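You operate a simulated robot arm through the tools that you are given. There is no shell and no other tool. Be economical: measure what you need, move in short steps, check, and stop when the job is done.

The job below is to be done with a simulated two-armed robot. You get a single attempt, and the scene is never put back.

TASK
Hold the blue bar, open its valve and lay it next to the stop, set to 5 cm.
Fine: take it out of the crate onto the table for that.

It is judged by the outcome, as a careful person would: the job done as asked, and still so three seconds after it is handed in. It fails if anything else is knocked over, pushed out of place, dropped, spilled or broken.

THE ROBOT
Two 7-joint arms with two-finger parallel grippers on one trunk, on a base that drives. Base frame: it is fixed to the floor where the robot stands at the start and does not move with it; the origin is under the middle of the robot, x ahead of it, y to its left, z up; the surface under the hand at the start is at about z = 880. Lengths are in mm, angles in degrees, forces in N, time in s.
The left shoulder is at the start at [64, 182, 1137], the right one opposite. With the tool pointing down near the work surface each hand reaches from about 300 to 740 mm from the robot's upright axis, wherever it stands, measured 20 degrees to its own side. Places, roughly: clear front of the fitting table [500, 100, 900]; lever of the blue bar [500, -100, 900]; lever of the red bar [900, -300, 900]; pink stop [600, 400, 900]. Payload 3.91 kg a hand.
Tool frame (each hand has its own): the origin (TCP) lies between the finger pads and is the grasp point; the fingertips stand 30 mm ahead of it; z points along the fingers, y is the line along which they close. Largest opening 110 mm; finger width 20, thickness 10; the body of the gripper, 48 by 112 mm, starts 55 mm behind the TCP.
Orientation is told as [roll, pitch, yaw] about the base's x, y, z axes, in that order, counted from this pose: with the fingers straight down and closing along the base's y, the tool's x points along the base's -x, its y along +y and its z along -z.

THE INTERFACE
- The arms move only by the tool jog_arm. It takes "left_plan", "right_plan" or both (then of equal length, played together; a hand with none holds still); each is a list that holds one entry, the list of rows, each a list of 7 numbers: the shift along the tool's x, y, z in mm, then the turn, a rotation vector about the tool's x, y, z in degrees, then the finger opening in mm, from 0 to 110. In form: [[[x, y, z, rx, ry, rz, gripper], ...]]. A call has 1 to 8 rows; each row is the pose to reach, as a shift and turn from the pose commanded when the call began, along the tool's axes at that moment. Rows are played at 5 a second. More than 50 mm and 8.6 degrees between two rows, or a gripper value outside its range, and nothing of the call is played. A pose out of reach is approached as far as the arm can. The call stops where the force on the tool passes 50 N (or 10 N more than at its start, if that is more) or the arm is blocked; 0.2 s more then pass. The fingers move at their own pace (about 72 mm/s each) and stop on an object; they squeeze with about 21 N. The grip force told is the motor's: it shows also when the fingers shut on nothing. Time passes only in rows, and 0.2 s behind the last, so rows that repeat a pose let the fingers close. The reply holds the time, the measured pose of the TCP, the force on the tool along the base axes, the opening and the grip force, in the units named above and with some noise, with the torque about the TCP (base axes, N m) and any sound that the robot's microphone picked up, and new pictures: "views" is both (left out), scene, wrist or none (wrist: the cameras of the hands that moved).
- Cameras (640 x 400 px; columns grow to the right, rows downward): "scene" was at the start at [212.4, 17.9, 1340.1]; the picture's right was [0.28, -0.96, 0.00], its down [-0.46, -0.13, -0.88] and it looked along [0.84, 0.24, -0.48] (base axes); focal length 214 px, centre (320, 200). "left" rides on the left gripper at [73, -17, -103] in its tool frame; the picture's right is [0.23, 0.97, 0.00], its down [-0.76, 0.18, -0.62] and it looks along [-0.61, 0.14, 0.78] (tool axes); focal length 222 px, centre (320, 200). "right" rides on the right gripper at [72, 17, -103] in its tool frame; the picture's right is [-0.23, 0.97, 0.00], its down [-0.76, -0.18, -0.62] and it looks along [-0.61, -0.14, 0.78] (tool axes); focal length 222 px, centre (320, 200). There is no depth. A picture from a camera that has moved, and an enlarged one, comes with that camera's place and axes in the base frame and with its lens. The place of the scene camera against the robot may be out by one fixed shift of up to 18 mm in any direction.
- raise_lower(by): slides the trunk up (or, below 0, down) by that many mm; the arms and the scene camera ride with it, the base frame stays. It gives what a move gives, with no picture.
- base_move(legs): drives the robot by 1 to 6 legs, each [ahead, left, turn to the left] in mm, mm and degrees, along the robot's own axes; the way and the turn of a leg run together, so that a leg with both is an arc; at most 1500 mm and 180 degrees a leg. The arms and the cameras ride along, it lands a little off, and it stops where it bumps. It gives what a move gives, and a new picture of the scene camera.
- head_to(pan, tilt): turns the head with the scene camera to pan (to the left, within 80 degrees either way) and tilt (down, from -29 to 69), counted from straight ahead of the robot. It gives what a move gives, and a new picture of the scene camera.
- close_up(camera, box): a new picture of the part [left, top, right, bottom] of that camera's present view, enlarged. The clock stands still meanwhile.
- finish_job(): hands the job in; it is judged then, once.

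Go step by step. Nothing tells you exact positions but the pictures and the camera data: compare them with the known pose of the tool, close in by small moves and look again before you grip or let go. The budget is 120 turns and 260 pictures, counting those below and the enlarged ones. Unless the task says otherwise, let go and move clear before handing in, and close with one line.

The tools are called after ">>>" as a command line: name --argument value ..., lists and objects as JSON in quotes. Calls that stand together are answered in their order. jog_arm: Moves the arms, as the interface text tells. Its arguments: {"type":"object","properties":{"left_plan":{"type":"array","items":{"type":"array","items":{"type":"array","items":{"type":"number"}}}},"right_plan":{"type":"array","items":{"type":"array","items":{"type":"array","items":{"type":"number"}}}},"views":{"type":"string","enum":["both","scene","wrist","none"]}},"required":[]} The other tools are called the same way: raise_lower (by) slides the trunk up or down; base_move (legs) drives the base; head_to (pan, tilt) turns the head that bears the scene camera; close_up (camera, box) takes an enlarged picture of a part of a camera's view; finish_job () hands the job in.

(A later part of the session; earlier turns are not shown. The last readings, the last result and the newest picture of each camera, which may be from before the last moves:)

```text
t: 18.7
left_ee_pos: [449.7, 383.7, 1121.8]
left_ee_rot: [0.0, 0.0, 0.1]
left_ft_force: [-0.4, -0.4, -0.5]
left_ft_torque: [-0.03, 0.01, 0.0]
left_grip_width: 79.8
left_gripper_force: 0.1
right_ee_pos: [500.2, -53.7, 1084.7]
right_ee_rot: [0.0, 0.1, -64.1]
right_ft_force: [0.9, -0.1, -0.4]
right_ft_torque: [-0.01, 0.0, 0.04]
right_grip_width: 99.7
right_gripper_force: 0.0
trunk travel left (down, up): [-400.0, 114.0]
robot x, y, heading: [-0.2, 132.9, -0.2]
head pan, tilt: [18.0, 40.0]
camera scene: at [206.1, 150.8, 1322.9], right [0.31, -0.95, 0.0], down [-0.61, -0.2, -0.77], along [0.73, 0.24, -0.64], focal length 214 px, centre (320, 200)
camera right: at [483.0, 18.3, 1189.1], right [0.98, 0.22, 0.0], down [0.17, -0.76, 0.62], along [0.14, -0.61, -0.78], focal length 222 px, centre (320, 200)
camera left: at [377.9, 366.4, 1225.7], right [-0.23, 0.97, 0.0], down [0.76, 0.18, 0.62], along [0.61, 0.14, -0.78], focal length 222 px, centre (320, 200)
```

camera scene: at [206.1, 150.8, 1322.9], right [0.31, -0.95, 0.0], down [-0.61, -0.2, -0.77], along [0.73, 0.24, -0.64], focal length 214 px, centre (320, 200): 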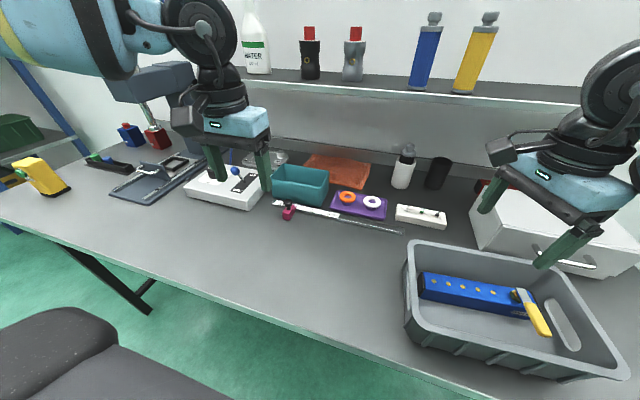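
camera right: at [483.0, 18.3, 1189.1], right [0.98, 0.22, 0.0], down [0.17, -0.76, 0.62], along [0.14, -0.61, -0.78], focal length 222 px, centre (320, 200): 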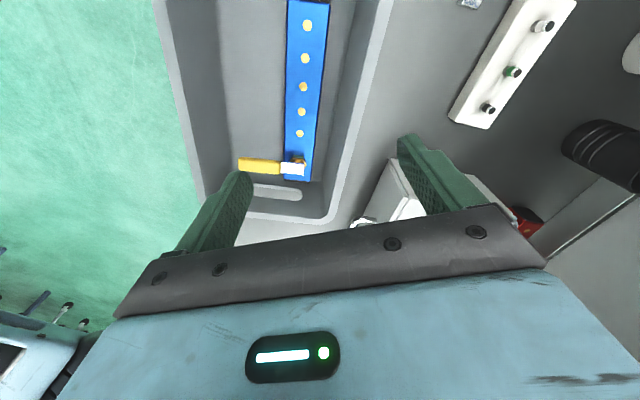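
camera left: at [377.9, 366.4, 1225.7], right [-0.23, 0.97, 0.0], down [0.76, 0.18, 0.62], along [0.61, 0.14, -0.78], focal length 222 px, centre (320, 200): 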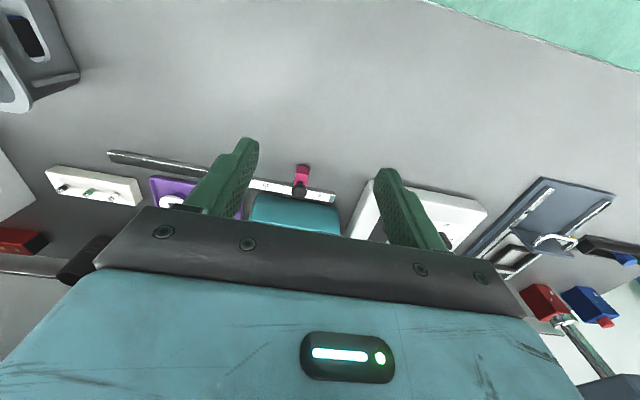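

The bar's axis passes through (482, -70) and is tilted about 5.5°. I'll finish the turn to match, centre the hand over it and come down to z≈1010, then look.

>>> jog_arm --right_plan '[[[0, -8, 15, 0, 0, 7, 100], [0, -15, 40, 0, 0, 14, 90], [-1.6, -22, 65, 0, 0, 20.5, 80]]]' --views "both"

>>> close_up --camera "scene" --box '[400, 200, 560, 370]'

```text
t: 19.5
left_ee_pos: [450.1, 383.5, 1122.7]
left_ee_rot: [0.0, 0.0, 0.0]
left_ft_force: [0.5, -0.7, -0.1]
left_ft_torque: [0.01, -0.01, 0.05]
left_grip_width: 80.1
left_gripper_force: 0.0
right_ee_pos: [479.2, -63.9, 1018.7]
right_ee_rot: [0.0, 0.1, -84.7]
right_ft_force: [0.3, 0.6, -0.3]
right_ft_torque: [0.01, 0.02, 0.01]
right_grip_width: 79.9
right_gripper_force: 0.0
trunk travel left (down, up): [-400.0, 114.0]
robot x, y, heading: [4.3, 131.5, -0.0]
head pan, tilt: [18.0, 40.0]
camera scene: at [205.9, 149.6, 1322.9], right [0.31, -0.95, 0.0], down [-0.61, -0.2, -0.77], along [0.73, 0.24, -0.64], focal length 214 px, centre (320, 200)
camera right: at [488.7, 10.3, 1122.2], right [0.99, -0.14, 0.0], down [-0.11, -0.78, 0.62], along [-0.08, -0.62, -0.78], focal length 222 px, centre (320, 200)
```

scene: 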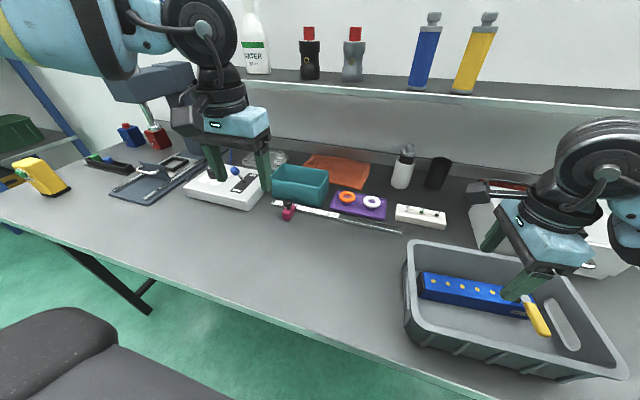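
right: 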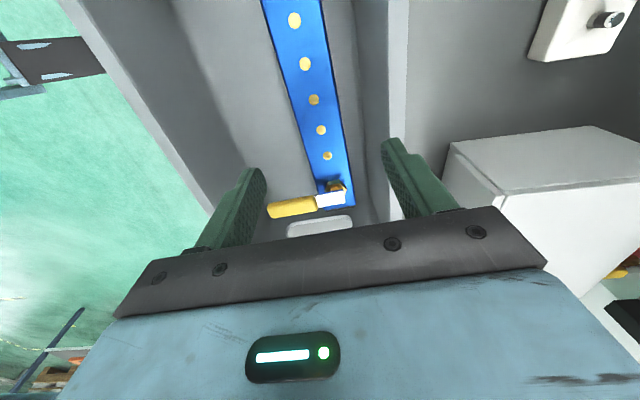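

```text
2.35 times, centred on (480, 285) of scene
camera zoom: at [205.9, 149.6, 1322.9], right [0.31, -0.95, 0.0], down [-0.61, -0.2, -0.77], along [0.73, 0.24, -0.64], focal length 505 px, centre (-56, 0)
```

zoom: 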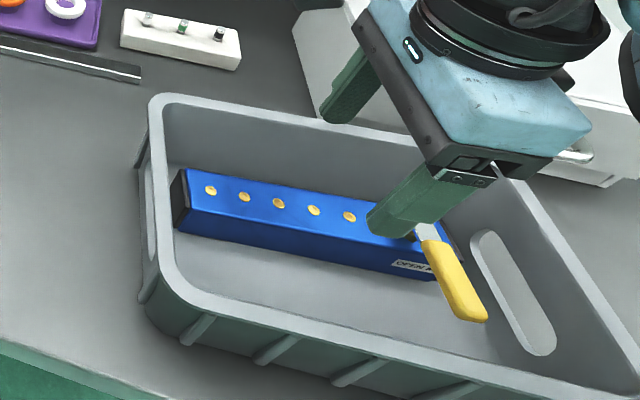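

The hand lies over the bar, about 3 mm short in x. I'll come down in steps with a 66 mm opening, watching clearance to the crate's back rim.

>>> jog_arm --right_plan '[[[0, 3, 20, 0, 0, -0.5, 66], [0, 3, 40, 0, 0, -0.7, 66], [0, 3, 55, 0, 0, -0.7, 66]]]' --views "wrist"

>>> close_up --camera "scene" --box '[400, 200, 560, 370]'

>>> close_up --camera "right" --box '[160, 60, 480, 260]'

```text
t: 20.3
left_ee_pos: [449.3, 382.9, 1123.8]
left_ee_rot: [0.0, 0.0, 0.1]
left_ft_force: [0.3, 0.8, 1.3]
left_ft_torque: [-0.01, -0.02, 0.04]
left_grip_width: 80.3
left_gripper_force: 0.2
right_ee_pos: [482.1, -65.3, 969.3]
right_ee_rot: [0.6, 0.1, -83.9]
right_ft_force: [0.3, -0.2, 16.0]
right_ft_torque: [0.04, -0.68, -0.06]
right_grip_width: 66.4
right_gripper_force: 0.4
trunk travel left (down, up): [-400.0, 114.0]
robot x, y, heading: [-0.4, 126.1, -0.0]
head pan, tilt: [18.0, 40.0]
camera right: at [489.8, 9.1, 1073.7], right [0.99, -0.12, 0.01], down [-0.1, -0.78, 0.62], along [-0.07, -0.62, -0.78], focal length 222 px, centre (320, 200)
```

right: 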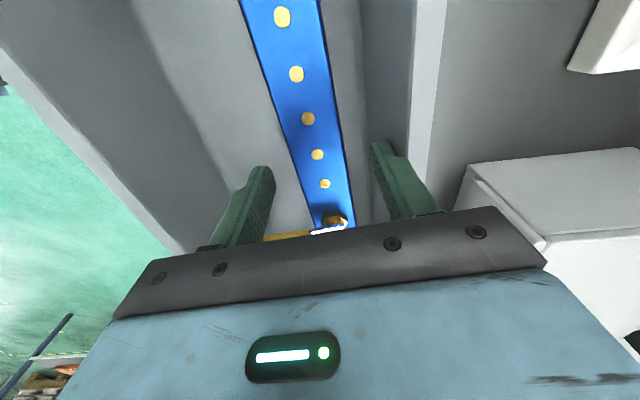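

```text
2.35 times, centred on (480, 285) of scene
camera zoom: at [204.0, 150.5, 1323.5], right [0.31, -0.95, 0.0], down [-0.61, -0.2, -0.77], along [0.73, 0.24, -0.64], focal length 505 px, centre (-56, 0)
```

zoom: 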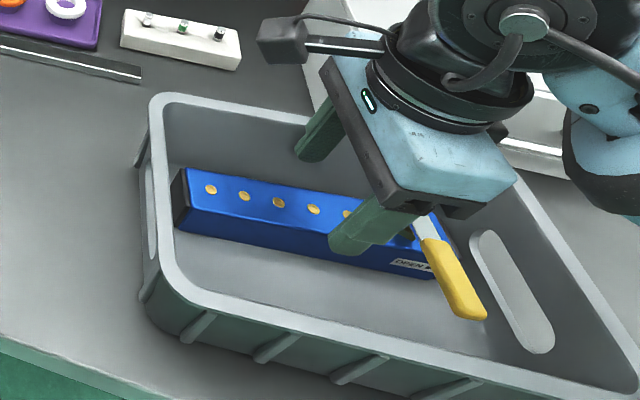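

```text
2.00 times, centred on (320, 160) of right
camera zoom: at [489.8, 9.1, 1073.7], right [0.99, -0.12, 0.01], down [-0.1, -0.78, 0.62], along [-0.07, -0.62, -0.78], focal length 444 px, centre (320, 280)
```

zoom: 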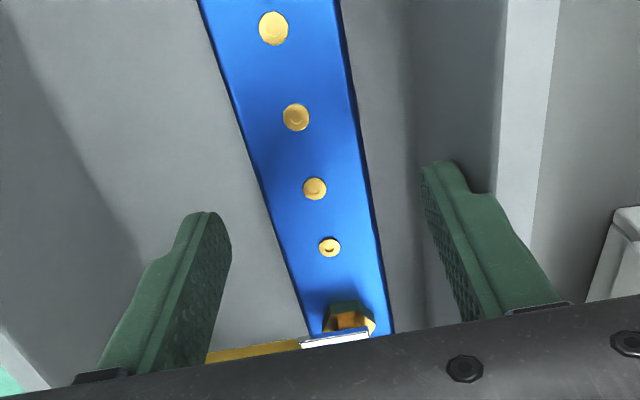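

Something pressed upward 16 N at the back finger: it caught the crate's back wall. The bar is only about 36 mm wide, so I'll lift, narrow to 48 mm and descend again gently.

>>> jog_arm --right_plan '[[[0, 0, -20, 0, 0, 0, 48], [0, 0, -20, 0, 0, 0, 48], [0, 0, -5, 0, 0, 0, 48], [0, 0, 8, 0, 0, 0, 48]]]' --views "none"

>>> close_up --camera "right" --box '[200, 60, 440, 230]'

>>> close_up --camera "scene" --box '[450, 200, 560, 300]'

```text
t: 21.3
left_ee_pos: [450.0, 383.1, 1122.0]
left_ee_rot: [0.0, 0.0, 0.1]
left_ft_force: [0.3, 0.1, 0.3]
left_ft_torque: [-0.01, 0.01, -0.01]
left_grip_width: 80.1
left_gripper_force: 0.0
right_ee_pos: [484.2, -64.1, 957.8]
right_ee_rot: [0.1, 0.1, -83.8]
right_ft_force: [-0.3, 0.6, -0.2]
right_ft_torque: [0.01, -0.03, 0.0]
right_grip_width: 48.0
right_gripper_force: 0.0
trunk travel left (down, up): [-400.0, 114.0]
robot x, y, heading: [-3.6, 126.5, 0.1]
head pan, tilt: [18.0, 40.0]
```

```text
2.35 times, centred on (320, 145) of right
camera zoom: at [491.9, 9.9, 1061.2], right [0.99, -0.12, 0.0], down [-0.09, -0.78, 0.62], along [-0.08, -0.62, -0.78], focal length 523 px, centre (320, 329)
```

zoom: 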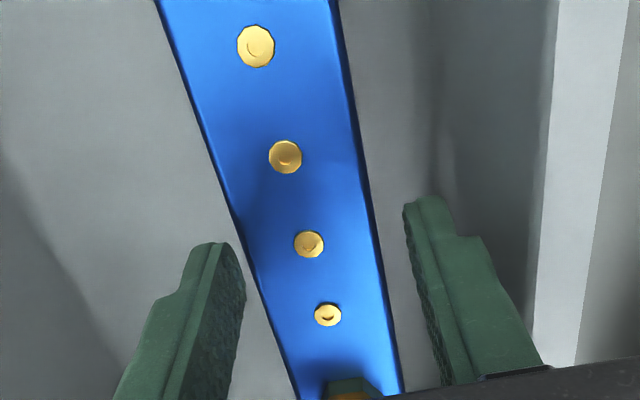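

```text
4.00 times, centred on (505, 250) of scene
camera zoom: at [205.7, 150.0, 1322.9], right [0.31, -0.95, 0.0], down [-0.61, -0.2, -0.77], along [0.73, 0.24, -0.64], focal length 858 px, centre (-420, 0)
```

zoom: 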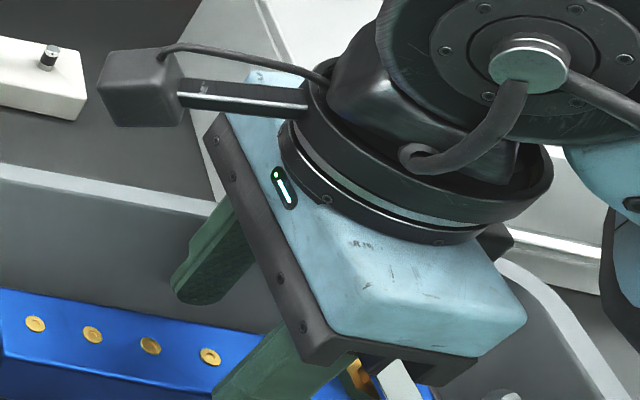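

No contact now at z 958. I'll shift 2.5 mm to centre and descend in small steps to about z 930.

>>> jog_arm --right_plan '[[[0, -2.5, 0, 0, 0, 0, 48], [0, -2.5, 10, 0, 0, 0, 48], [0, -2.5, 20, 0, 0, 0, 48], [0, -2.5, 28, 0, 0, 0, 48]]]' --views "none"

>>> close_up --camera "right" --box '[200, 60, 440, 230]'

>>> close_up --camera "scene" --box '[410, 200, 570, 350]'

```text
t: 22.3
left_ee_pos: [449.2, 382.7, 1122.0]
left_ee_rot: [0.0, 0.0, 0.0]
left_ft_force: [0.4, 0.0, 1.3]
left_ft_torque: [0.01, 0.02, 0.0]
left_grip_width: 80.2
left_gripper_force: 0.0
right_ee_pos: [481.5, -64.6, 931.1]
right_ee_rot: [-0.1, 0.1, -83.7]
right_ft_force: [0.1, -0.5, 0.4]
right_ft_torque: [-0.01, 0.03, 0.01]
right_grip_width: 47.9
right_gripper_force: 0.2
trunk travel left (down, up): [-400.0, 114.0]
robot x, y, heading: [-2.3, 133.2, 0.2]
head pan, tilt: [18.0, 40.0]
```

```text
2.35 times, centred on (320, 145) of right
camera zoom: at [490.4, 8.4, 1033.4], right [0.99, -0.12, 0.0], down [-0.09, -0.78, 0.62], along [-0.08, -0.62, -0.78], focal length 523 px, centre (320, 329)
```

zoom: 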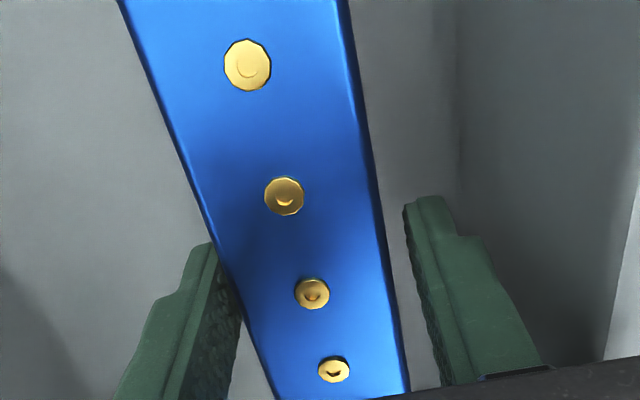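

```text
2.67 times, centred on (490, 275) of scene
camera zoom: at [205.9, 150.0, 1322.9], right [0.31, -0.95, 0.0], down [-0.61, -0.2, -0.77], along [0.73, 0.24, -0.64], focal length 572 px, centre (-133, 0)
```

zoom: 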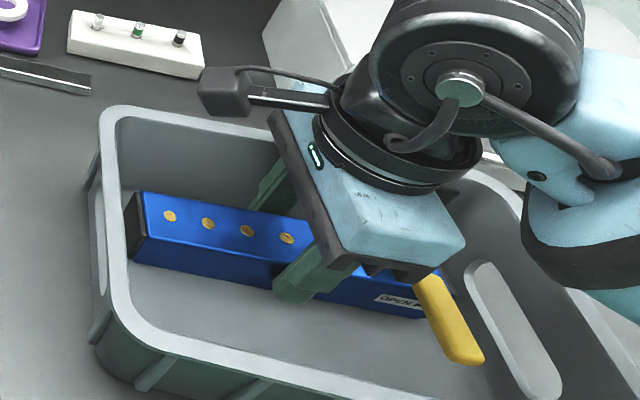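

The fingers straddle the bar without contact, so I'll close and lift slightly.

>>> jog_arm --right_plan '[[[0, 0, 0, 0, 0, 0, 36], [0, 0, 0, 0, 0, 0, 25], [0, 0, 0, 0, 0, 0, 25], [0, 0, 0, 0, 0, 0, 25]]]' --views "none"

>>> jog_arm --right_plan '[[[0, 0, -10, 0, 0, 0, 25], [0, 0, -25, 0, 0, 0, 25], [0, 0, -40, 0, 0, 0, 25]]]' --views "both"

```text
t: 23.3
left_ee_pos: [449.9, 384.1, 1121.6]
left_ee_rot: [-0.1, -0.1, 0.1]
left_ft_force: [-0.2, 0.2, 0.1]
left_ft_torque: [0.0, -0.01, 0.0]
left_grip_width: 79.9
left_gripper_force: 0.0
right_ee_pos: [482.7, -64.9, 930.5]
right_ee_rot: [0.1, 0.2, -83.8]
right_ft_force: [-0.8, -1.0, 0.2]
right_ft_torque: [-0.12, 0.02, -0.01]
right_grip_width: 39.7
right_gripper_force: 20.8
trunk travel left (down, up): [-400.0, 114.0]
robot x, y, heading: [-0.3, 133.4, 0.1]
head pan, tilt: [18.0, 40.0]
```

```text
t: 24.1
left_ee_pos: [451.5, 381.9, 1121.9]
left_ee_rot: [0.1, -0.1, 0.1]
left_ft_force: [0.1, 0.1, -0.5]
left_ft_torque: [0.02, 0.02, 0.02]
left_grip_width: 79.8
left_gripper_force: 0.1
right_ee_pos: [481.0, -65.4, 972.6]
right_ee_rot: [0.0, 0.1, -83.9]
right_ft_force: [-0.1, -0.2, -1.7]
right_ft_torque: [0.02, 0.0, -0.01]
right_grip_width: 39.8
right_gripper_force: 21.0
trunk travel left (down, up): [-400.0, 114.0]
robot x, y, heading: [-0.7, 130.2, -0.4]
head pan, tilt: [18.0, 40.0]
camera scene: at [205.8, 150.1, 1322.9], right [0.31, -0.95, 0.0], down [-0.61, -0.2, -0.77], along [0.73, 0.24, -0.64], focal length 214 px, centre (320, 200)
camera right: at [489.1, 9.4, 1075.7], right [0.99, -0.12, 0.0], down [-0.1, -0.78, 0.62], along [-0.08, -0.62, -0.78], focal length 222 px, centre (320, 200)
```

scene: 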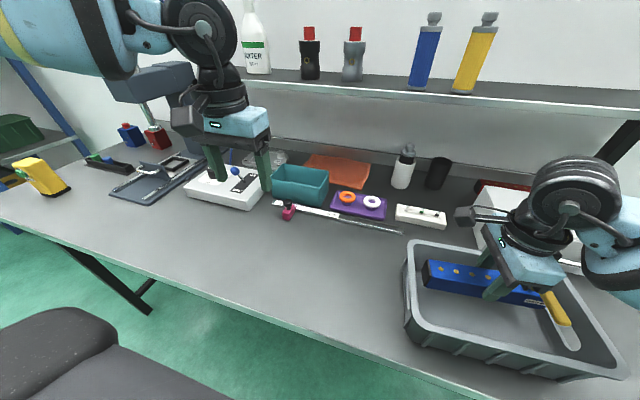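
right: 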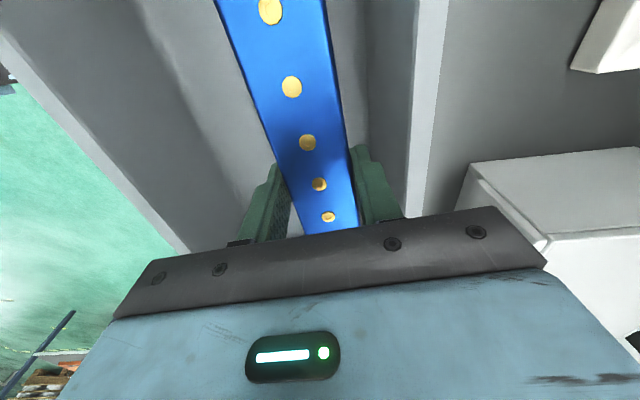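

The bar is held, 40 mm wide and light. I'll lift it clear of the crate and carry it left onto the open table, turning it parallel to y. The left hand gives way to the left.

>>> jog_arm --right_plan '[[[0, 0, -40, 0, 0, 0, 25], [0, 0, -75, 0, 0, 0, 25], [0, 0, -105, 0, 0, 0, 25], [48, 7, -105, 0, 0, 1, 25], [96, 14, -105, 0, 0, 2, 25], [144, 21, -105, 0, 0, 3, 25]]]' --left_plan '[[[0, 15, 0, 0, 0, 0, 80], [0, 30, 0, 0, 0, 0, 80], [0, 45, 0, 0, 0, 0, 80], [0, 60, 0, 0, 0, 0, 80], [0, 60, 0, 0, 0, 0, 80], [0, 60, 0, 0, 0, 0, 80]]]' --views "scene"

```text
t: 25.5
left_ee_pos: [450.1, 445.0, 1122.5]
left_ee_rot: [-0.1, 0.0, 0.0]
left_ft_force: [-0.1, 0.4, -0.3]
left_ft_torque: [-0.03, 0.01, 0.01]
left_grip_width: 80.1
left_gripper_force: 0.1
right_ee_pos: [487.7, 84.1, 1076.7]
right_ee_rot: [0.0, 0.0, -86.9]
right_ft_force: [0.7, -0.2, -2.4]
right_ft_torque: [0.01, -0.02, 0.0]
right_grip_width: 39.8
right_gripper_force: 20.9
trunk travel left (down, up): [-400.0, 114.0]
robot x, y, heading: [-0.1, 131.0, 0.2]
head pan, tilt: [18.0, 40.0]
camera scene: at [206.0, 152.1, 1322.8], right [0.31, -0.95, 0.0], down [-0.61, -0.2, -0.77], along [0.73, 0.24, -0.64], focal length 214 px, centre (320, 200)
```

scene: 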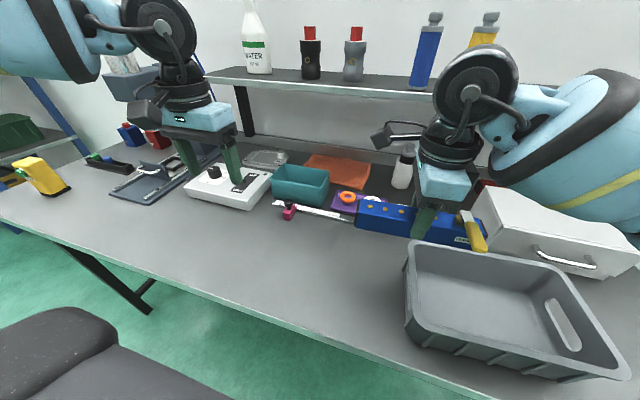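

The bar is clear of the crate. I'll continue left to y≈230 and lower toward the table.

>>> jog_arm --right_plan '[[[48, 3, 0, 0, 0, 1, 25], [96, 7, 0, 0, 0, 2, 25], [146, 10, 0, 0, 0, 3.1, 25], [146, 10, 40, 0, 0, 3.1, 25], [146, 10, 80, 0, 0, 3.1, 25], [146, 10, 120, 0, 0, 3.1, 25]]]' --views "both"

>>> close_up --camera "scene" --box '[270, 190, 460, 310]'

```text
t: 26.9
left_ee_pos: [451.4, 442.3, 1122.3]
left_ee_rot: [0.0, 0.0, 0.0]
left_ft_force: [1.1, -0.5, 0.0]
left_ft_torque: [0.01, 0.03, 0.02]
left_grip_width: 80.2
left_gripper_force: 0.1
right_ee_pos: [486.3, 227.5, 956.5]
right_ee_rot: [0.0, 0.1, -90.0]
right_ft_force: [0.1, -0.8, -2.4]
right_ft_torque: [-0.01, 0.03, 0.0]
right_grip_width: 40.2
right_gripper_force: 20.8
trunk travel left (down, up): [-400.0, 114.0]
robot x, y, heading: [1.3, 128.0, 0.0]
head pan, tilt: [18.0, 40.0]
camera scene: at [206.4, 149.9, 1322.8], right [0.31, -0.95, 0.0], down [-0.61, -0.2, -0.77], along [0.73, 0.24, -0.64], focal length 214 px, centre (320, 200)
camera right: at [503.5, 299.5, 1059.8], right [0.97, -0.23, 0.0], down [-0.18, -0.76, 0.62], along [-0.14, -0.61, -0.78], focal length 222 px, centre (320, 200)
```

scene: 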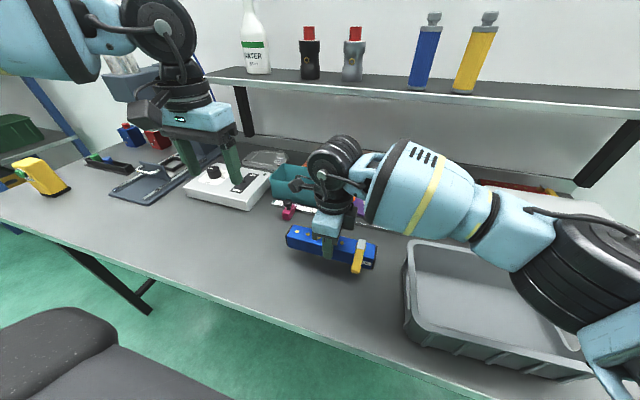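
right: 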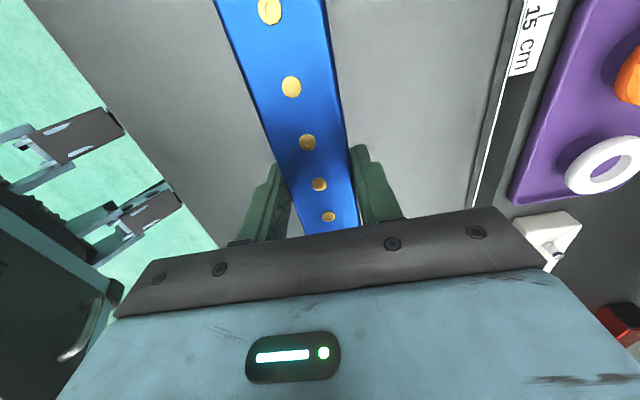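

```text
3.33 times, centred on (365, 250) of scene
camera zoom: at [206.4, 149.9, 1322.8], right [0.31, -0.95, 0.0], down [-0.61, -0.2, -0.77], along [0.73, 0.24, -0.64], focal length 715 px, centre (170, 33)
```

zoom: 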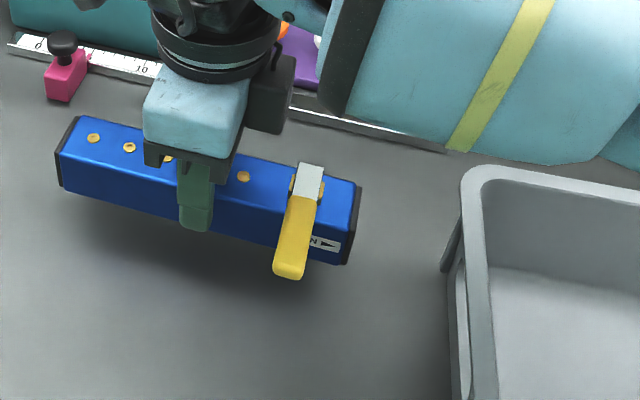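

The bar hovers about 28 mm over the clear table. I'll lower it gently until it touches.

>>> jog_arm --right_plan '[[[0, 0, 10, 0, 0, 0, 25], [0, 0, 20, 0, 0, 0, 25], [0, 0, 26, 0, 0, 0, 25], [0, 0, 26, 0, 0, 0, 25]]]' --views "none"

>>> close_up --camera "scene" --box '[270, 200, 400, 290]'

```text
t: 27.9
left_ee_pos: [449.1, 442.7, 1123.6]
left_ee_rot: [0.0, 0.0, 0.1]
left_ft_force: [-0.3, -0.5, 0.1]
left_ft_torque: [0.0, 0.02, 0.01]
left_grip_width: 80.3
left_gripper_force: 0.2
right_ee_pos: [486.7, 225.8, 930.4]
right_ee_rot: [0.0, 0.1, -89.8]
right_ft_force: [-1.0, 0.0, -1.7]
right_ft_torque: [0.01, -0.03, -0.02]
right_grip_width: 39.9
right_gripper_force: 21.0
trunk travel left (down, up): [-400.0, 114.0]
robot x, y, heading: [-4.6, 131.9, 0.1]
head pan, tilt: [18.0, 40.0]
```

```text
4.44 times, centred on (335, 245) of scene
camera zoom: at [206.0, 150.1, 1322.9], right [0.31, -0.95, 0.0], down [-0.61, -0.2, -0.77], along [0.73, 0.24, -0.64], focal length 953 px, centre (253, 0)
```

zoom: 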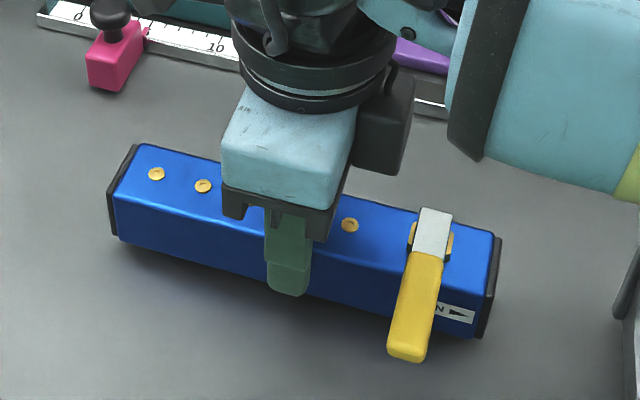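

>>> jog_arm --right_plan '[[[0, 0, 2, 0, 0, 0, 25], [0, 0, 4, 0, 0, 0, 25], [0, 0, 5, 0, 0, 0, 25]]]' --views "none"

```text
t: 28.7
left_ee_pos: [450.3, 442.4, 1123.0]
left_ee_rot: [0.0, 0.0, 0.2]
left_ft_force: [-0.2, 0.0, 0.0]
left_ft_torque: [0.0, 0.01, -0.02]
left_grip_width: 80.4
left_gripper_force: 0.0
right_ee_pos: [489.1, 227.0, 924.4]
right_ee_rot: [0.1, 0.1, -89.9]
right_ft_force: [0.2, -1.0, -1.9]
right_ft_torque: [0.01, -0.03, 0.02]
right_grip_width: 40.1
right_gripper_force: 20.9
trunk travel left (down, up): [-400.0, 114.0]
robot x, y, heading: [0.4, 128.9, 0.2]
head pan, tilt: [18.0, 40.0]
```

I feel no contact yet; a few millimetres more.

>>> jog_arm --right_plan '[[[0, 0, 2, 0, 0, 0, 25], [0, 0, 4, 0, 0, 0, 25], [0, 0, 4, 0, 0, 0, 25]]]' --views "none"

```text
t: 29.5
left_ee_pos: [449.8, 442.5, 1123.3]
left_ee_rot: [0.0, -0.1, 0.1]
left_ft_force: [0.3, -0.4, 0.1]
left_ft_torque: [0.01, -0.01, 0.01]
left_grip_width: 80.1
left_gripper_force: 0.1
right_ee_pos: [488.3, 227.7, 922.8]
right_ee_rot: [0.1, 0.0, -89.9]
right_ft_force: [1.2, 0.0, 8.1]
right_ft_torque: [-0.54, 0.11, -0.01]
right_grip_width: 39.7
right_gripper_force: 20.8
trunk travel left (down, up): [-400.0, 114.0]
robot x, y, heading: [3.3, 129.5, -0.0]
head pan, tilt: [18.0, 40.0]
```

The bar rests on the table with 8 N of contact. I'll release it, rise and swing the right hand back to yaw 0. Meanwhile the left hand turns to yaw +90.

>>> jog_arm --right_plan '[[[0, 0, -1.5, 0, 0, 0, 50], [0, 0, -1.5, 0, 0, 0, 60], [0, 0, -40, 0, 0, 0, 60], [0, 0, -80, 0, 0, 0, 60], [-30, -20, -120, 0, 0, -8, 60], [-60, -40, -150, 0, 0, -16, 60], [-80, -60, -170, 0, 0, -24, 60], [-90, -70, -170, 0, 0, -32, 60]]]' --left_plan '[[[0, 0, 0, 0, 0, -8, 80], [0, 0, 0, 0, 0, -16, 80], [0, 0, 0, 0, 0, -24, 80], [0, 0, 0, 0, 0, -32, 80], [0, 0, 0, 0, 0, -40, 80], [0, 0, 0, 0, 0, -48, 80], [0, 0, 0, 0, 0, -56, 80], [0, 0, 0, 0, 0, -64, 80]]]' --views "both"

```text
refused: row 5 steps farther than a row can; nothing moved
```

>>> jog_arm --right_plan '[[[0, 0, -1.5, 0, 0, 0, 50], [0, 0, -1.5, 0, 0, 0, 60], [0, 0, -40, 0, 0, 0, 60], [0, 0, -80, 0, 0, 0, 60], [-20, -15, -115, 0, 0, -8, 60], [-45, -35, -145, 0, 0, -16, 60], [-70, -55, -165, 0, 0, -24, 60], [-90, -70, -170, 0, 0, -32, 60]]]' --left_plan '[[[0, 0, 0, 0, 0, -8, 80], [0, 0, 0, 0, 0, -16, 80], [0, 0, 0, 0, 0, -24, 80], [0, 0, 0, 0, 0, -32, 80], [0, 0, 0, 0, 0, -40, 80], [0, 0, 0, 0, 0, -48, 80], [0, 0, 0, 0, 0, -56, 80], [0, 0, 0, 0, 0, -64, 80]]]' --views "both"

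```text
t: 31.3
left_ee_pos: [451.3, 442.4, 1122.9]
left_ee_rot: [0.0, -0.1, 64.2]
left_ft_force: [-0.2, -0.7, -0.2]
left_ft_torque: [0.0, 0.01, 0.04]
left_grip_width: 80.0
left_gripper_force: 0.0
right_ee_pos: [417.5, 135.1, 1091.3]
right_ee_rot: [0.0, 0.1, -57.8]
right_ft_force: [0.4, -1.2, 0.9]
right_ft_torque: [0.02, -0.01, 0.02]
right_grip_width: 59.6
right_gripper_force: 0.1
trunk travel left (down, up): [-400.0, 114.0]
robot x, y, heading: [1.9, 130.7, -0.2]
head pan, tilt: [18.0, 40.0]
camera scene: at [205.6, 149.4, 1323.0], right [0.31, -0.95, 0.0], down [-0.61, -0.2, -0.77], along [0.73, 0.24, -0.64], focal length 214 px, centre (320, 200)
camera right: at [391.7, 205.7, 1193.6], right [0.95, 0.33, 0.0], down [0.26, -0.74, 0.62], along [0.2, -0.59, -0.78], focal length 222 px, centre (320, 200)
camera left: at [435.1, 369.9, 1226.2], right [-0.98, 0.22, 0.0], down [0.17, 0.76, 0.62], along [0.14, 0.61, -0.78], focal length 222 px, centre (320, 200)
```

scene: 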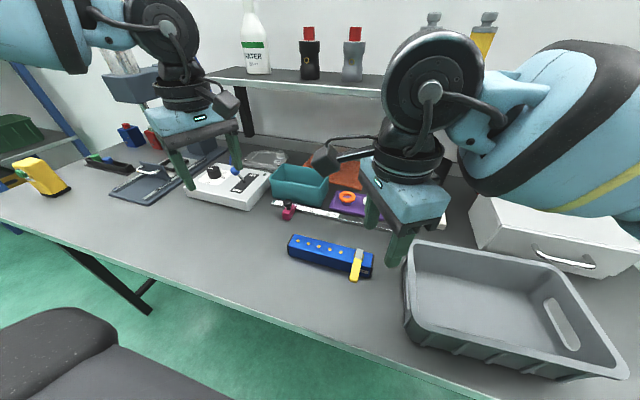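
right: 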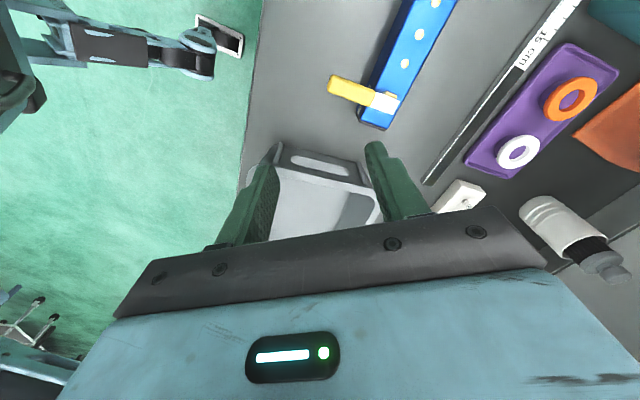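
left: 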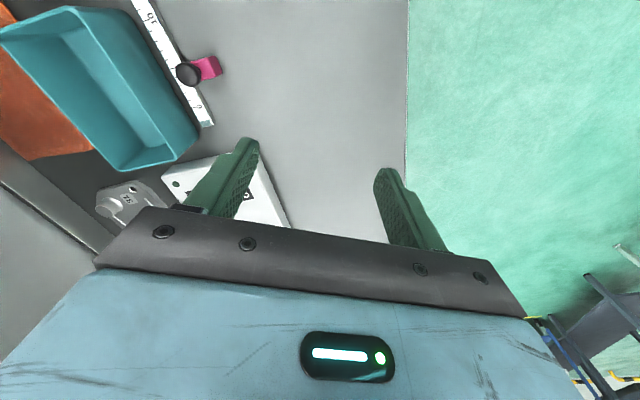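

Both swings are working. I'll bring the left hand over the bar's left part and finish turning the right hand to yaw 0 behind the lever.

>>> jog_arm --right_plan '[[[0, 0, 0, 0, 0, -8, 60], [3, -5, 0, 0, 0, -16, 60], [6, -10, 0, 0, 0, -24, 60], [10, -17, 0, 0, 0, -32, 60], [10, -17, 0, 0, 0, -40, 60], [10, -17, 0, 0, 0, -48, 60], [10, -17, 0, 0, 0, -54, 60], [10, -17, 0, 0, 0, -57.8, 60]]]' --left_plan '[[[15, -12, 10, 0, 0, -4, 80], [30, -24, 25, 0, 0, -8, 80], [45, -36, 40, 0, 0, -12, 80], [60, -50, 55, 0, 0, -16, 80], [75, -64, 70, 0, 0, -20, 80], [90, -78, 85, 0, 0, -24, 80], [105, -90, 100, 0, 0, -26, 70], [112, -95, 113, 0, 0, -26, 70]]]' --views "both"

```text
t: 33.1
left_ee_pos: [487.2, 301.1, 1008.5]
left_ee_rot: [-0.2, 0.0, 90.2]
left_ft_force: [0.4, 0.1, -0.2]
left_ft_torque: [-0.01, -0.01, -0.01]
left_grip_width: 69.9
left_gripper_force: 0.1
right_ee_pos: [399.1, 136.6, 1092.4]
right_ee_rot: [0.0, 0.0, -0.2]
right_ft_force: [0.3, 0.5, 0.3]
right_ft_torque: [-0.04, -0.02, 0.01]
right_grip_width: 60.0
right_gripper_force: 0.1
trunk travel left (down, up): [-400.0, 114.0]
robot x, y, heading: [-2.9, 130.4, -0.2]
head pan, tilt: [18.0, 40.0]
camera scene: at [206.0, 150.1, 1322.9], right [0.31, -0.95, 0.0], down [-0.61, -0.2, -0.77], along [0.73, 0.24, -0.64], focal length 214 px, centre (320, 200)
camera right: at [326.1, 153.8, 1194.5], right [0.23, 0.97, 0.0], down [0.76, -0.18, 0.62], along [0.61, -0.14, -0.78], focal length 222 px, centre (320, 200)
camera left: at [505.1, 228.1, 1111.7], right [-0.97, -0.23, 0.0], down [-0.18, 0.76, 0.62], along [-0.14, 0.61, -0.78], focal length 222 px, centre (320, 200)
```

scene: 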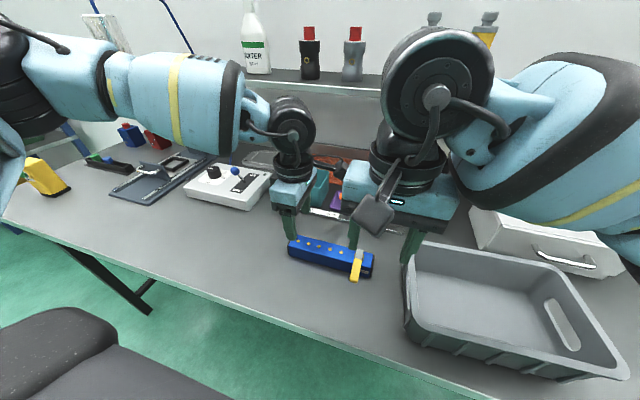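
right: 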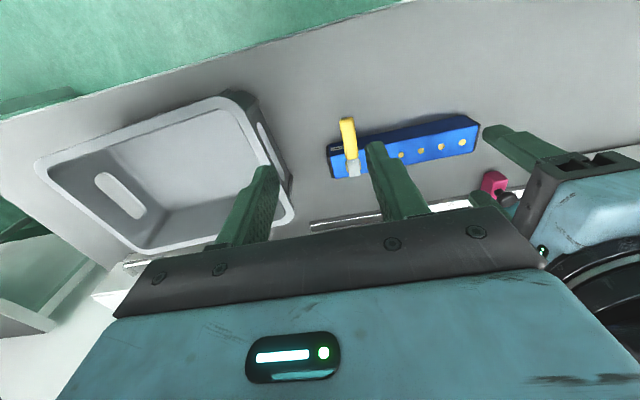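
left: 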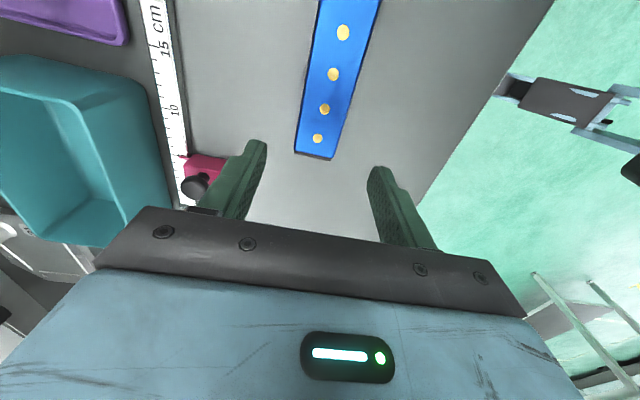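

The bar lies along x≈490 with its left end at y≈325. I'll lower the left hand onto its left part at y≈298 and check before closing.

>>> jog_arm --left_plan '[[[0, -2, 30, 0, 0, 0, 60], [0, -2, 55, 0, 0, 0, 56], [0, -2, 84, 0, 0, 0, 56]]]' --views "wrist"

>>> close_up --camera "right" --box '[320, 100, 416, 190]'

```text
t: 33.9
left_ee_pos: [491.0, 302.7, 923.9]
left_ee_rot: [-0.2, 0.1, 90.1]
left_ft_force: [-0.3, 0.3, -1.2]
left_ft_torque: [0.0, 0.04, 0.04]
left_grip_width: 56.0
left_gripper_force: 0.0
right_ee_pos: [399.9, 138.4, 1090.5]
right_ee_rot: [0.1, 0.0, -0.1]
right_ft_force: [0.3, 0.4, -0.1]
right_ft_torque: [-0.03, -0.03, -0.01]
right_grip_width: 60.2
right_gripper_force: 0.1
trunk travel left (down, up): [-400.0, 114.0]
robot x, y, heading: [0.4, 134.2, -0.0]
head pan, tilt: [18.0, 40.0]
camera left: at [507.5, 229.7, 1027.1], right [-0.97, -0.23, 0.0], down [-0.18, 0.76, 0.62], along [-0.14, 0.61, -0.78], focal length 222 px, centre (320, 200)
```

left: 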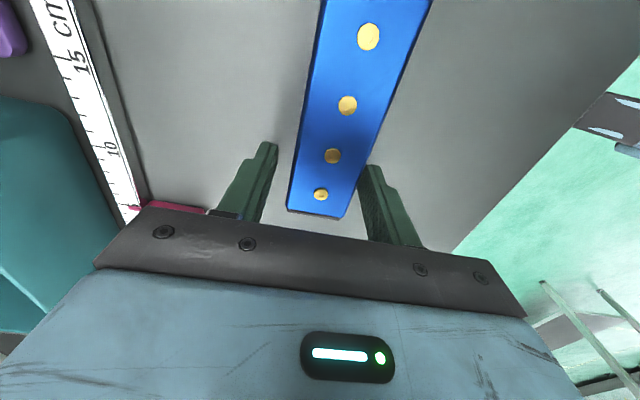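

```text
4.44 times, centred on (368, 145) of right
camera zoom: at [326.3, 154.1, 1194.5], right [0.23, 0.97, 0.0], down [0.76, -0.18, 0.62], along [0.61, -0.14, -0.78], focal length 987 px, centre (107, 444)
```

zoom: 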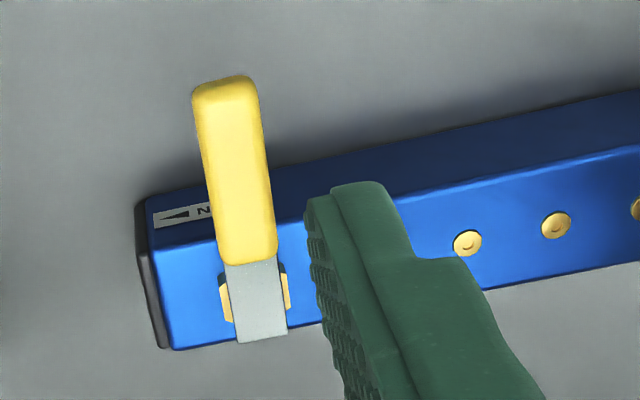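

The left fingers straddle the bar. From the right camera, the lever's pivot is near (487, 164) and its tip near (417, 165). I'll close the left hand to hold the bar.

>>> jog_arm --left_plan '[[[0, 0, 0, 0, 0, 0, 40], [0, 0, 0, 0, 0, 0, 25], [0, 0, 0, 0, 0, 0, 25], [0, 0, 0, 0, 0, 0, 25]]]' --right_plan '[[[-10, 10, 20, 0, 0, 0, 60], [-20, 20, 40, 0, 0, 0, 50], [-30, 26, 70, 0, 0, 0, 50], [-33, 26, 90, 0, 0, 0, 50]]]' --views "both"

>>> close_up --camera "right" --box '[240, 100, 400, 200]'

>>> close_up --camera "scene" --box '[300, 190, 430, 290]'

```text
t: 34.9
left_ee_pos: [490.4, 301.3, 923.9]
left_ee_rot: [-0.1, 0.0, 90.0]
left_ft_force: [-0.2, -0.7, 0.4]
left_ft_torque: [-0.41, 0.03, -0.12]
left_grip_width: 39.6
left_gripper_force: 21.1
right_ee_pos: [428.9, 164.0, 1001.9]
right_ee_rot: [0.1, 0.0, 0.0]
right_ft_force: [-0.6, 0.7, 0.0]
right_ft_torque: [0.01, 0.02, -0.04]
right_grip_width: 49.9
right_gripper_force: 0.1
trunk travel left (down, up): [-400.0, 114.0]
robot x, y, heading: [-0.0, 130.4, 0.0]
head pan, tilt: [18.0, 40.0]
camera scene: at [205.7, 150.0, 1323.0], right [0.31, -0.95, 0.0], down [-0.61, -0.2, -0.77], along [0.73, 0.24, -0.64], focal length 214 px, centre (320, 200)
camera right: at [356.2, 180.8, 1104.3], right [0.23, 0.97, 0.0], down [0.76, -0.18, 0.62], along [0.61, -0.14, -0.78], focal length 222 px, centre (320, 200)
camera left: at [507.0, 229.4, 1027.6], right [-0.97, -0.23, 0.0], down [-0.18, 0.76, 0.62], along [-0.14, 0.61, -0.78], focal length 222 px, centre (320, 200)
```

scene: 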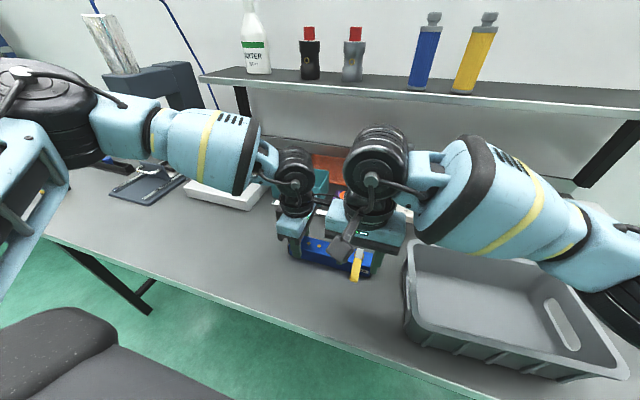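
right: 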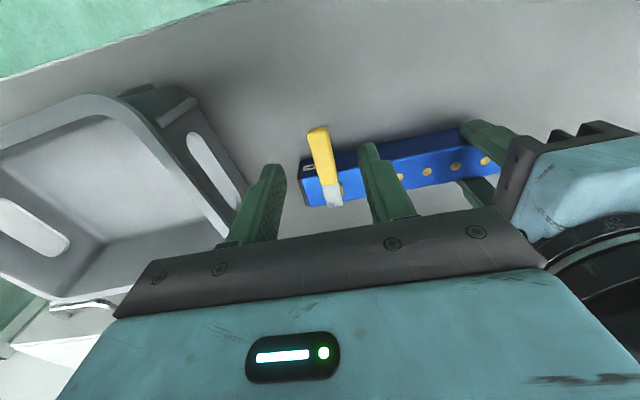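
left: 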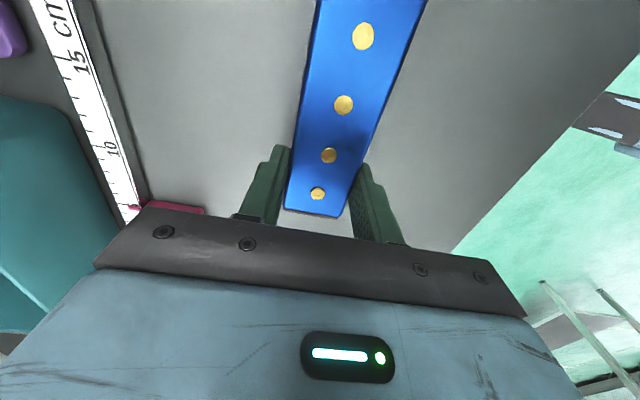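

```text
4.00 times, centred on (320, 150) of right
camera zoom: at [356.2, 180.8, 1104.3], right [0.23, 0.97, 0.0], down [0.76, -0.18, 0.62], along [0.61, -0.14, -0.78], focal length 888 px, centre (320, 400)
```

zoom: 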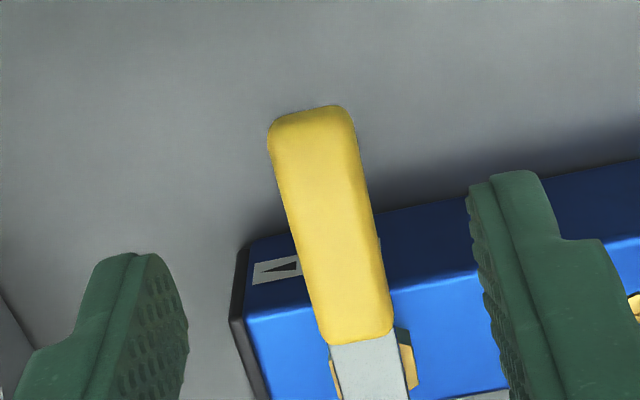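

```text
4.00 times, centred on (365, 240) of scene
camera zoom: at [205.7, 150.0, 1323.0], right [0.31, -0.95, 0.0], down [-0.61, -0.2, -0.77], along [0.73, 0.24, -0.64], focal length 858 px, centre (140, 40)
```

zoom: 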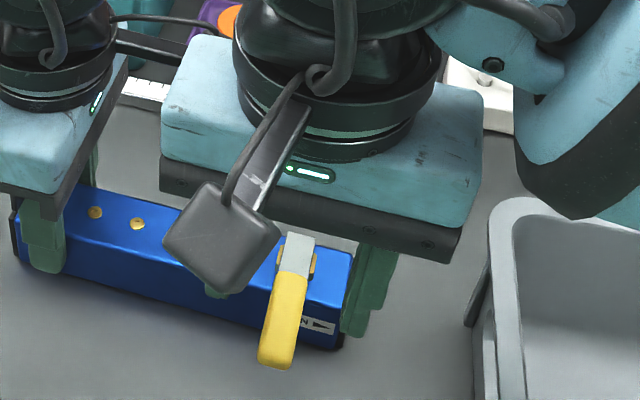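

Triangulating the lever gives a tip at (419, 165, 933), so the grip point is about (432, 164.5), 55 mm from the pivot. The left hand holds the bar at 39.6 mm with 21 N. I'll lower the right hand around the lever.

>>> jog_arm --right_plan '[[[-3, 0.5, 30, 0, 0, 0, 40], [-3, 0.5, 55, 0, 0, 0, 40], [-3, 0.5, 70, 0, 0, 0, 40]]]' --left_plan '[[[0, 0, 0, 0, 0, 0, 25], [0, 0, 0, 0, 0, 0, 25], [0, 0, 0, 0, 0, 0, 25]]]' --views "none"

>>> close_up --camera "right" --box '[240, 120, 400, 220]'

>>> close_up --camera "scene" --box '[300, 190, 430, 290]'

```text
t: 35.7
left_ee_pos: [489.7, 302.1, 924.5]
left_ee_rot: [0.0, 0.0, 90.1]
left_ft_force: [-0.1, 0.5, 1.6]
left_ft_torque: [-0.39, 0.04, -0.17]
left_grip_width: 39.9
left_gripper_force: 21.4
right_ee_pos: [434.7, 162.9, 929.1]
right_ee_rot: [0.2, 0.0, -0.1]
right_ft_force: [-0.1, -0.1, 0.1]
right_ft_torque: [-0.03, -0.01, 0.01]
right_grip_width: 40.3
right_gripper_force: 0.0
trunk travel left (down, up): [-400.0, 114.0]
robot x, y, heading: [-3.9, 132.3, 0.0]
head pan, tilt: [18.0, 40.0]
```

```text
4.00 times, centred on (320, 170) of right
camera zoom: at [361.6, 179.7, 1032.7], right [0.23, 0.97, 0.0], down [0.76, -0.18, 0.62], along [0.61, -0.14, -0.78], focal length 888 px, centre (320, 320)
```

zoom: 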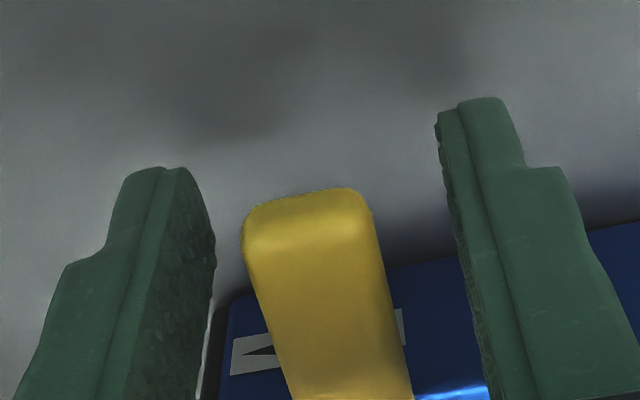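

```text
4.00 times, centred on (365, 240) of scene
camera zoom: at [205.7, 150.2, 1323.0], right [0.31, -0.95, 0.0], down [-0.61, -0.2, -0.77], along [0.73, 0.24, -0.64], focal length 858 px, centre (140, 40)
```

zoom: 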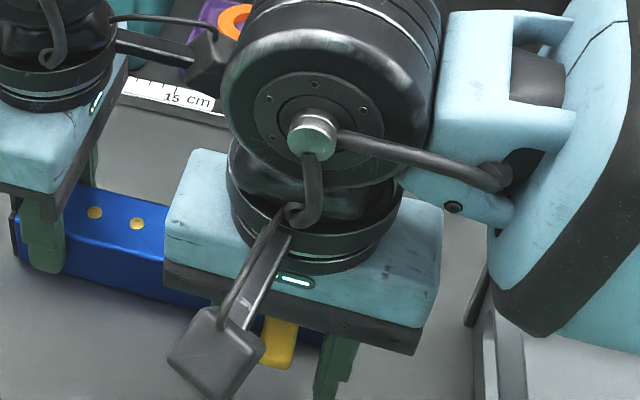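

The lever is between the fingers with room on both sides. I'll close on it gently.

>>> jog_arm --right_plan '[[[0, 1, 0, 0, 0, 0, 25], [0, 1, 0, 0, 0, 0, 14], [0, 1, 0, 0, 0, 0, 12], [0, 1, 0, 0, 0, 0, 12]]]' --left_plan '[[[0, 0, 0, 0, 0, 0, 25], [0, 0, 0, 0, 0, 0, 25], [0, 0, 0, 0, 0, 0, 25], [0, 0, 0, 0, 0, 0, 25]]]' --views "none"

>>> close_up --camera "right" --box '[240, 120, 400, 220]'

```text
t: 36.7
left_ee_pos: [489.5, 302.3, 924.8]
left_ee_rot: [0.1, 0.0, 90.1]
left_ft_force: [-0.7, 0.8, 3.5]
left_ft_torque: [-0.08, 0.11, -0.05]
left_grip_width: 40.1
left_gripper_force: 21.3
right_ee_pos: [434.3, 163.8, 930.2]
right_ee_rot: [0.0, 0.0, -0.1]
right_ft_force: [0.6, 0.2, -0.4]
right_ft_torque: [-0.02, 0.06, 0.0]
right_grip_width: 16.2
right_gripper_force: 21.2
trunk travel left (down, up): [-400.0, 114.0]
robot x, y, heading: [-1.0, 129.9, 0.2]
head pan, tilt: [18.0, 40.0]
```

```text
4.00 times, centred on (320, 170) of right
camera zoom: at [361.8, 181.0, 1033.8], right [0.23, 0.97, 0.0], down [0.76, -0.18, 0.62], along [0.61, -0.14, -0.78], focal length 888 px, centre (320, 320)
```

zoom: 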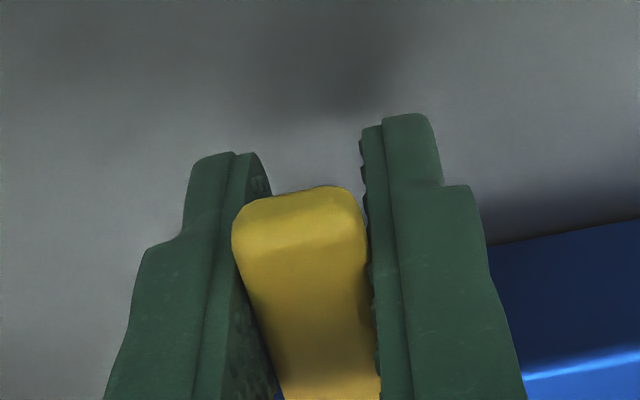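

The lever is gripped at 16 mm. I'll turn it along an arc of radius 54 mm about (488, 164), starting with the first 24° and watching forces.

>>> jog_arm --right_plan '[[[-0.5, -7.5, 0, 0, 0, -8, 12], [-2.1, -14.9, 0, 0, 0, -16, 12], [-4.7, -22, 0, 0, 0, -24, 12]]]' --left_plan '[[[0, 0, 0, 0, 0, 0, 25], [0, 0, 0, 0, 0, 0, 25], [0, 0, 0, 0, 0, 0, 25]]]' --views "both"

```text
t: 37.5
left_ee_pos: [489.2, 300.3, 924.2]
left_ee_rot: [0.1, 0.0, 90.1]
left_ft_force: [-4.4, -4.9, 2.8]
left_ft_torque: [-0.16, 0.02, -0.52]
left_grip_width: 39.6
left_gripper_force: 21.0
right_ee_pos: [437.7, 141.0, 932.4]
right_ee_rot: [0.1, -0.1, 24.0]
right_ft_force: [4.4, 3.1, -0.3]
right_ft_torque: [-0.06, 0.13, 0.04]
right_grip_width: 15.9
right_gripper_force: 21.3
trunk travel left (down, up): [-400.0, 114.0]
robot x, y, heading: [-2.6, 133.3, 0.1]
head pan, tilt: [18.0, 40.0]
camera scene: at [205.9, 149.8, 1322.9], right [0.31, -0.95, 0.0], down [-0.61, -0.2, -0.77], along [0.73, 0.24, -0.64], focal length 214 px, centre (320, 200)
camera right: at [364.9, 126.4, 1033.9], right [-0.19, 0.98, 0.0], down [0.77, 0.15, 0.62], along [0.61, 0.12, -0.78], focal length 222 px, centre (320, 200)
camera left: at [506.8, 228.8, 1027.6], right [-0.97, -0.23, 0.0], down [-0.18, 0.76, 0.62], along [-0.14, 0.61, -0.78], focal length 222 px, centre (320, 200)
```

scene: 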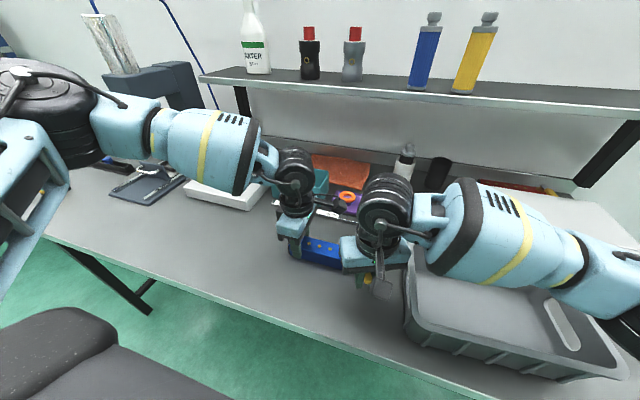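
right: 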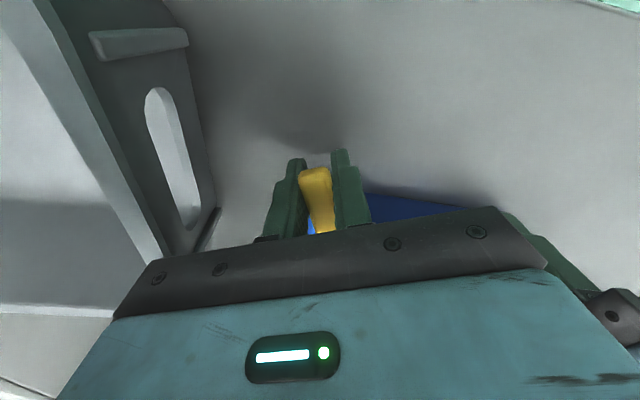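
left: 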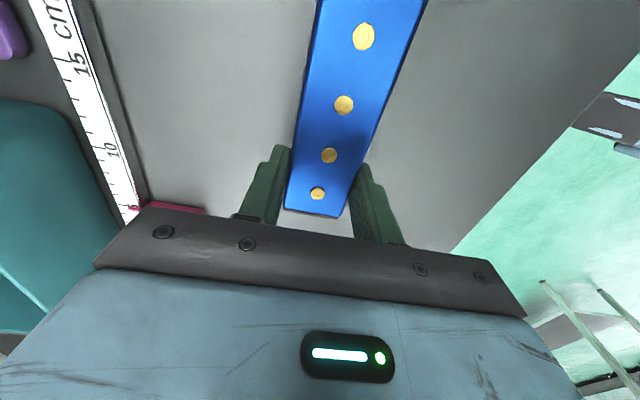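

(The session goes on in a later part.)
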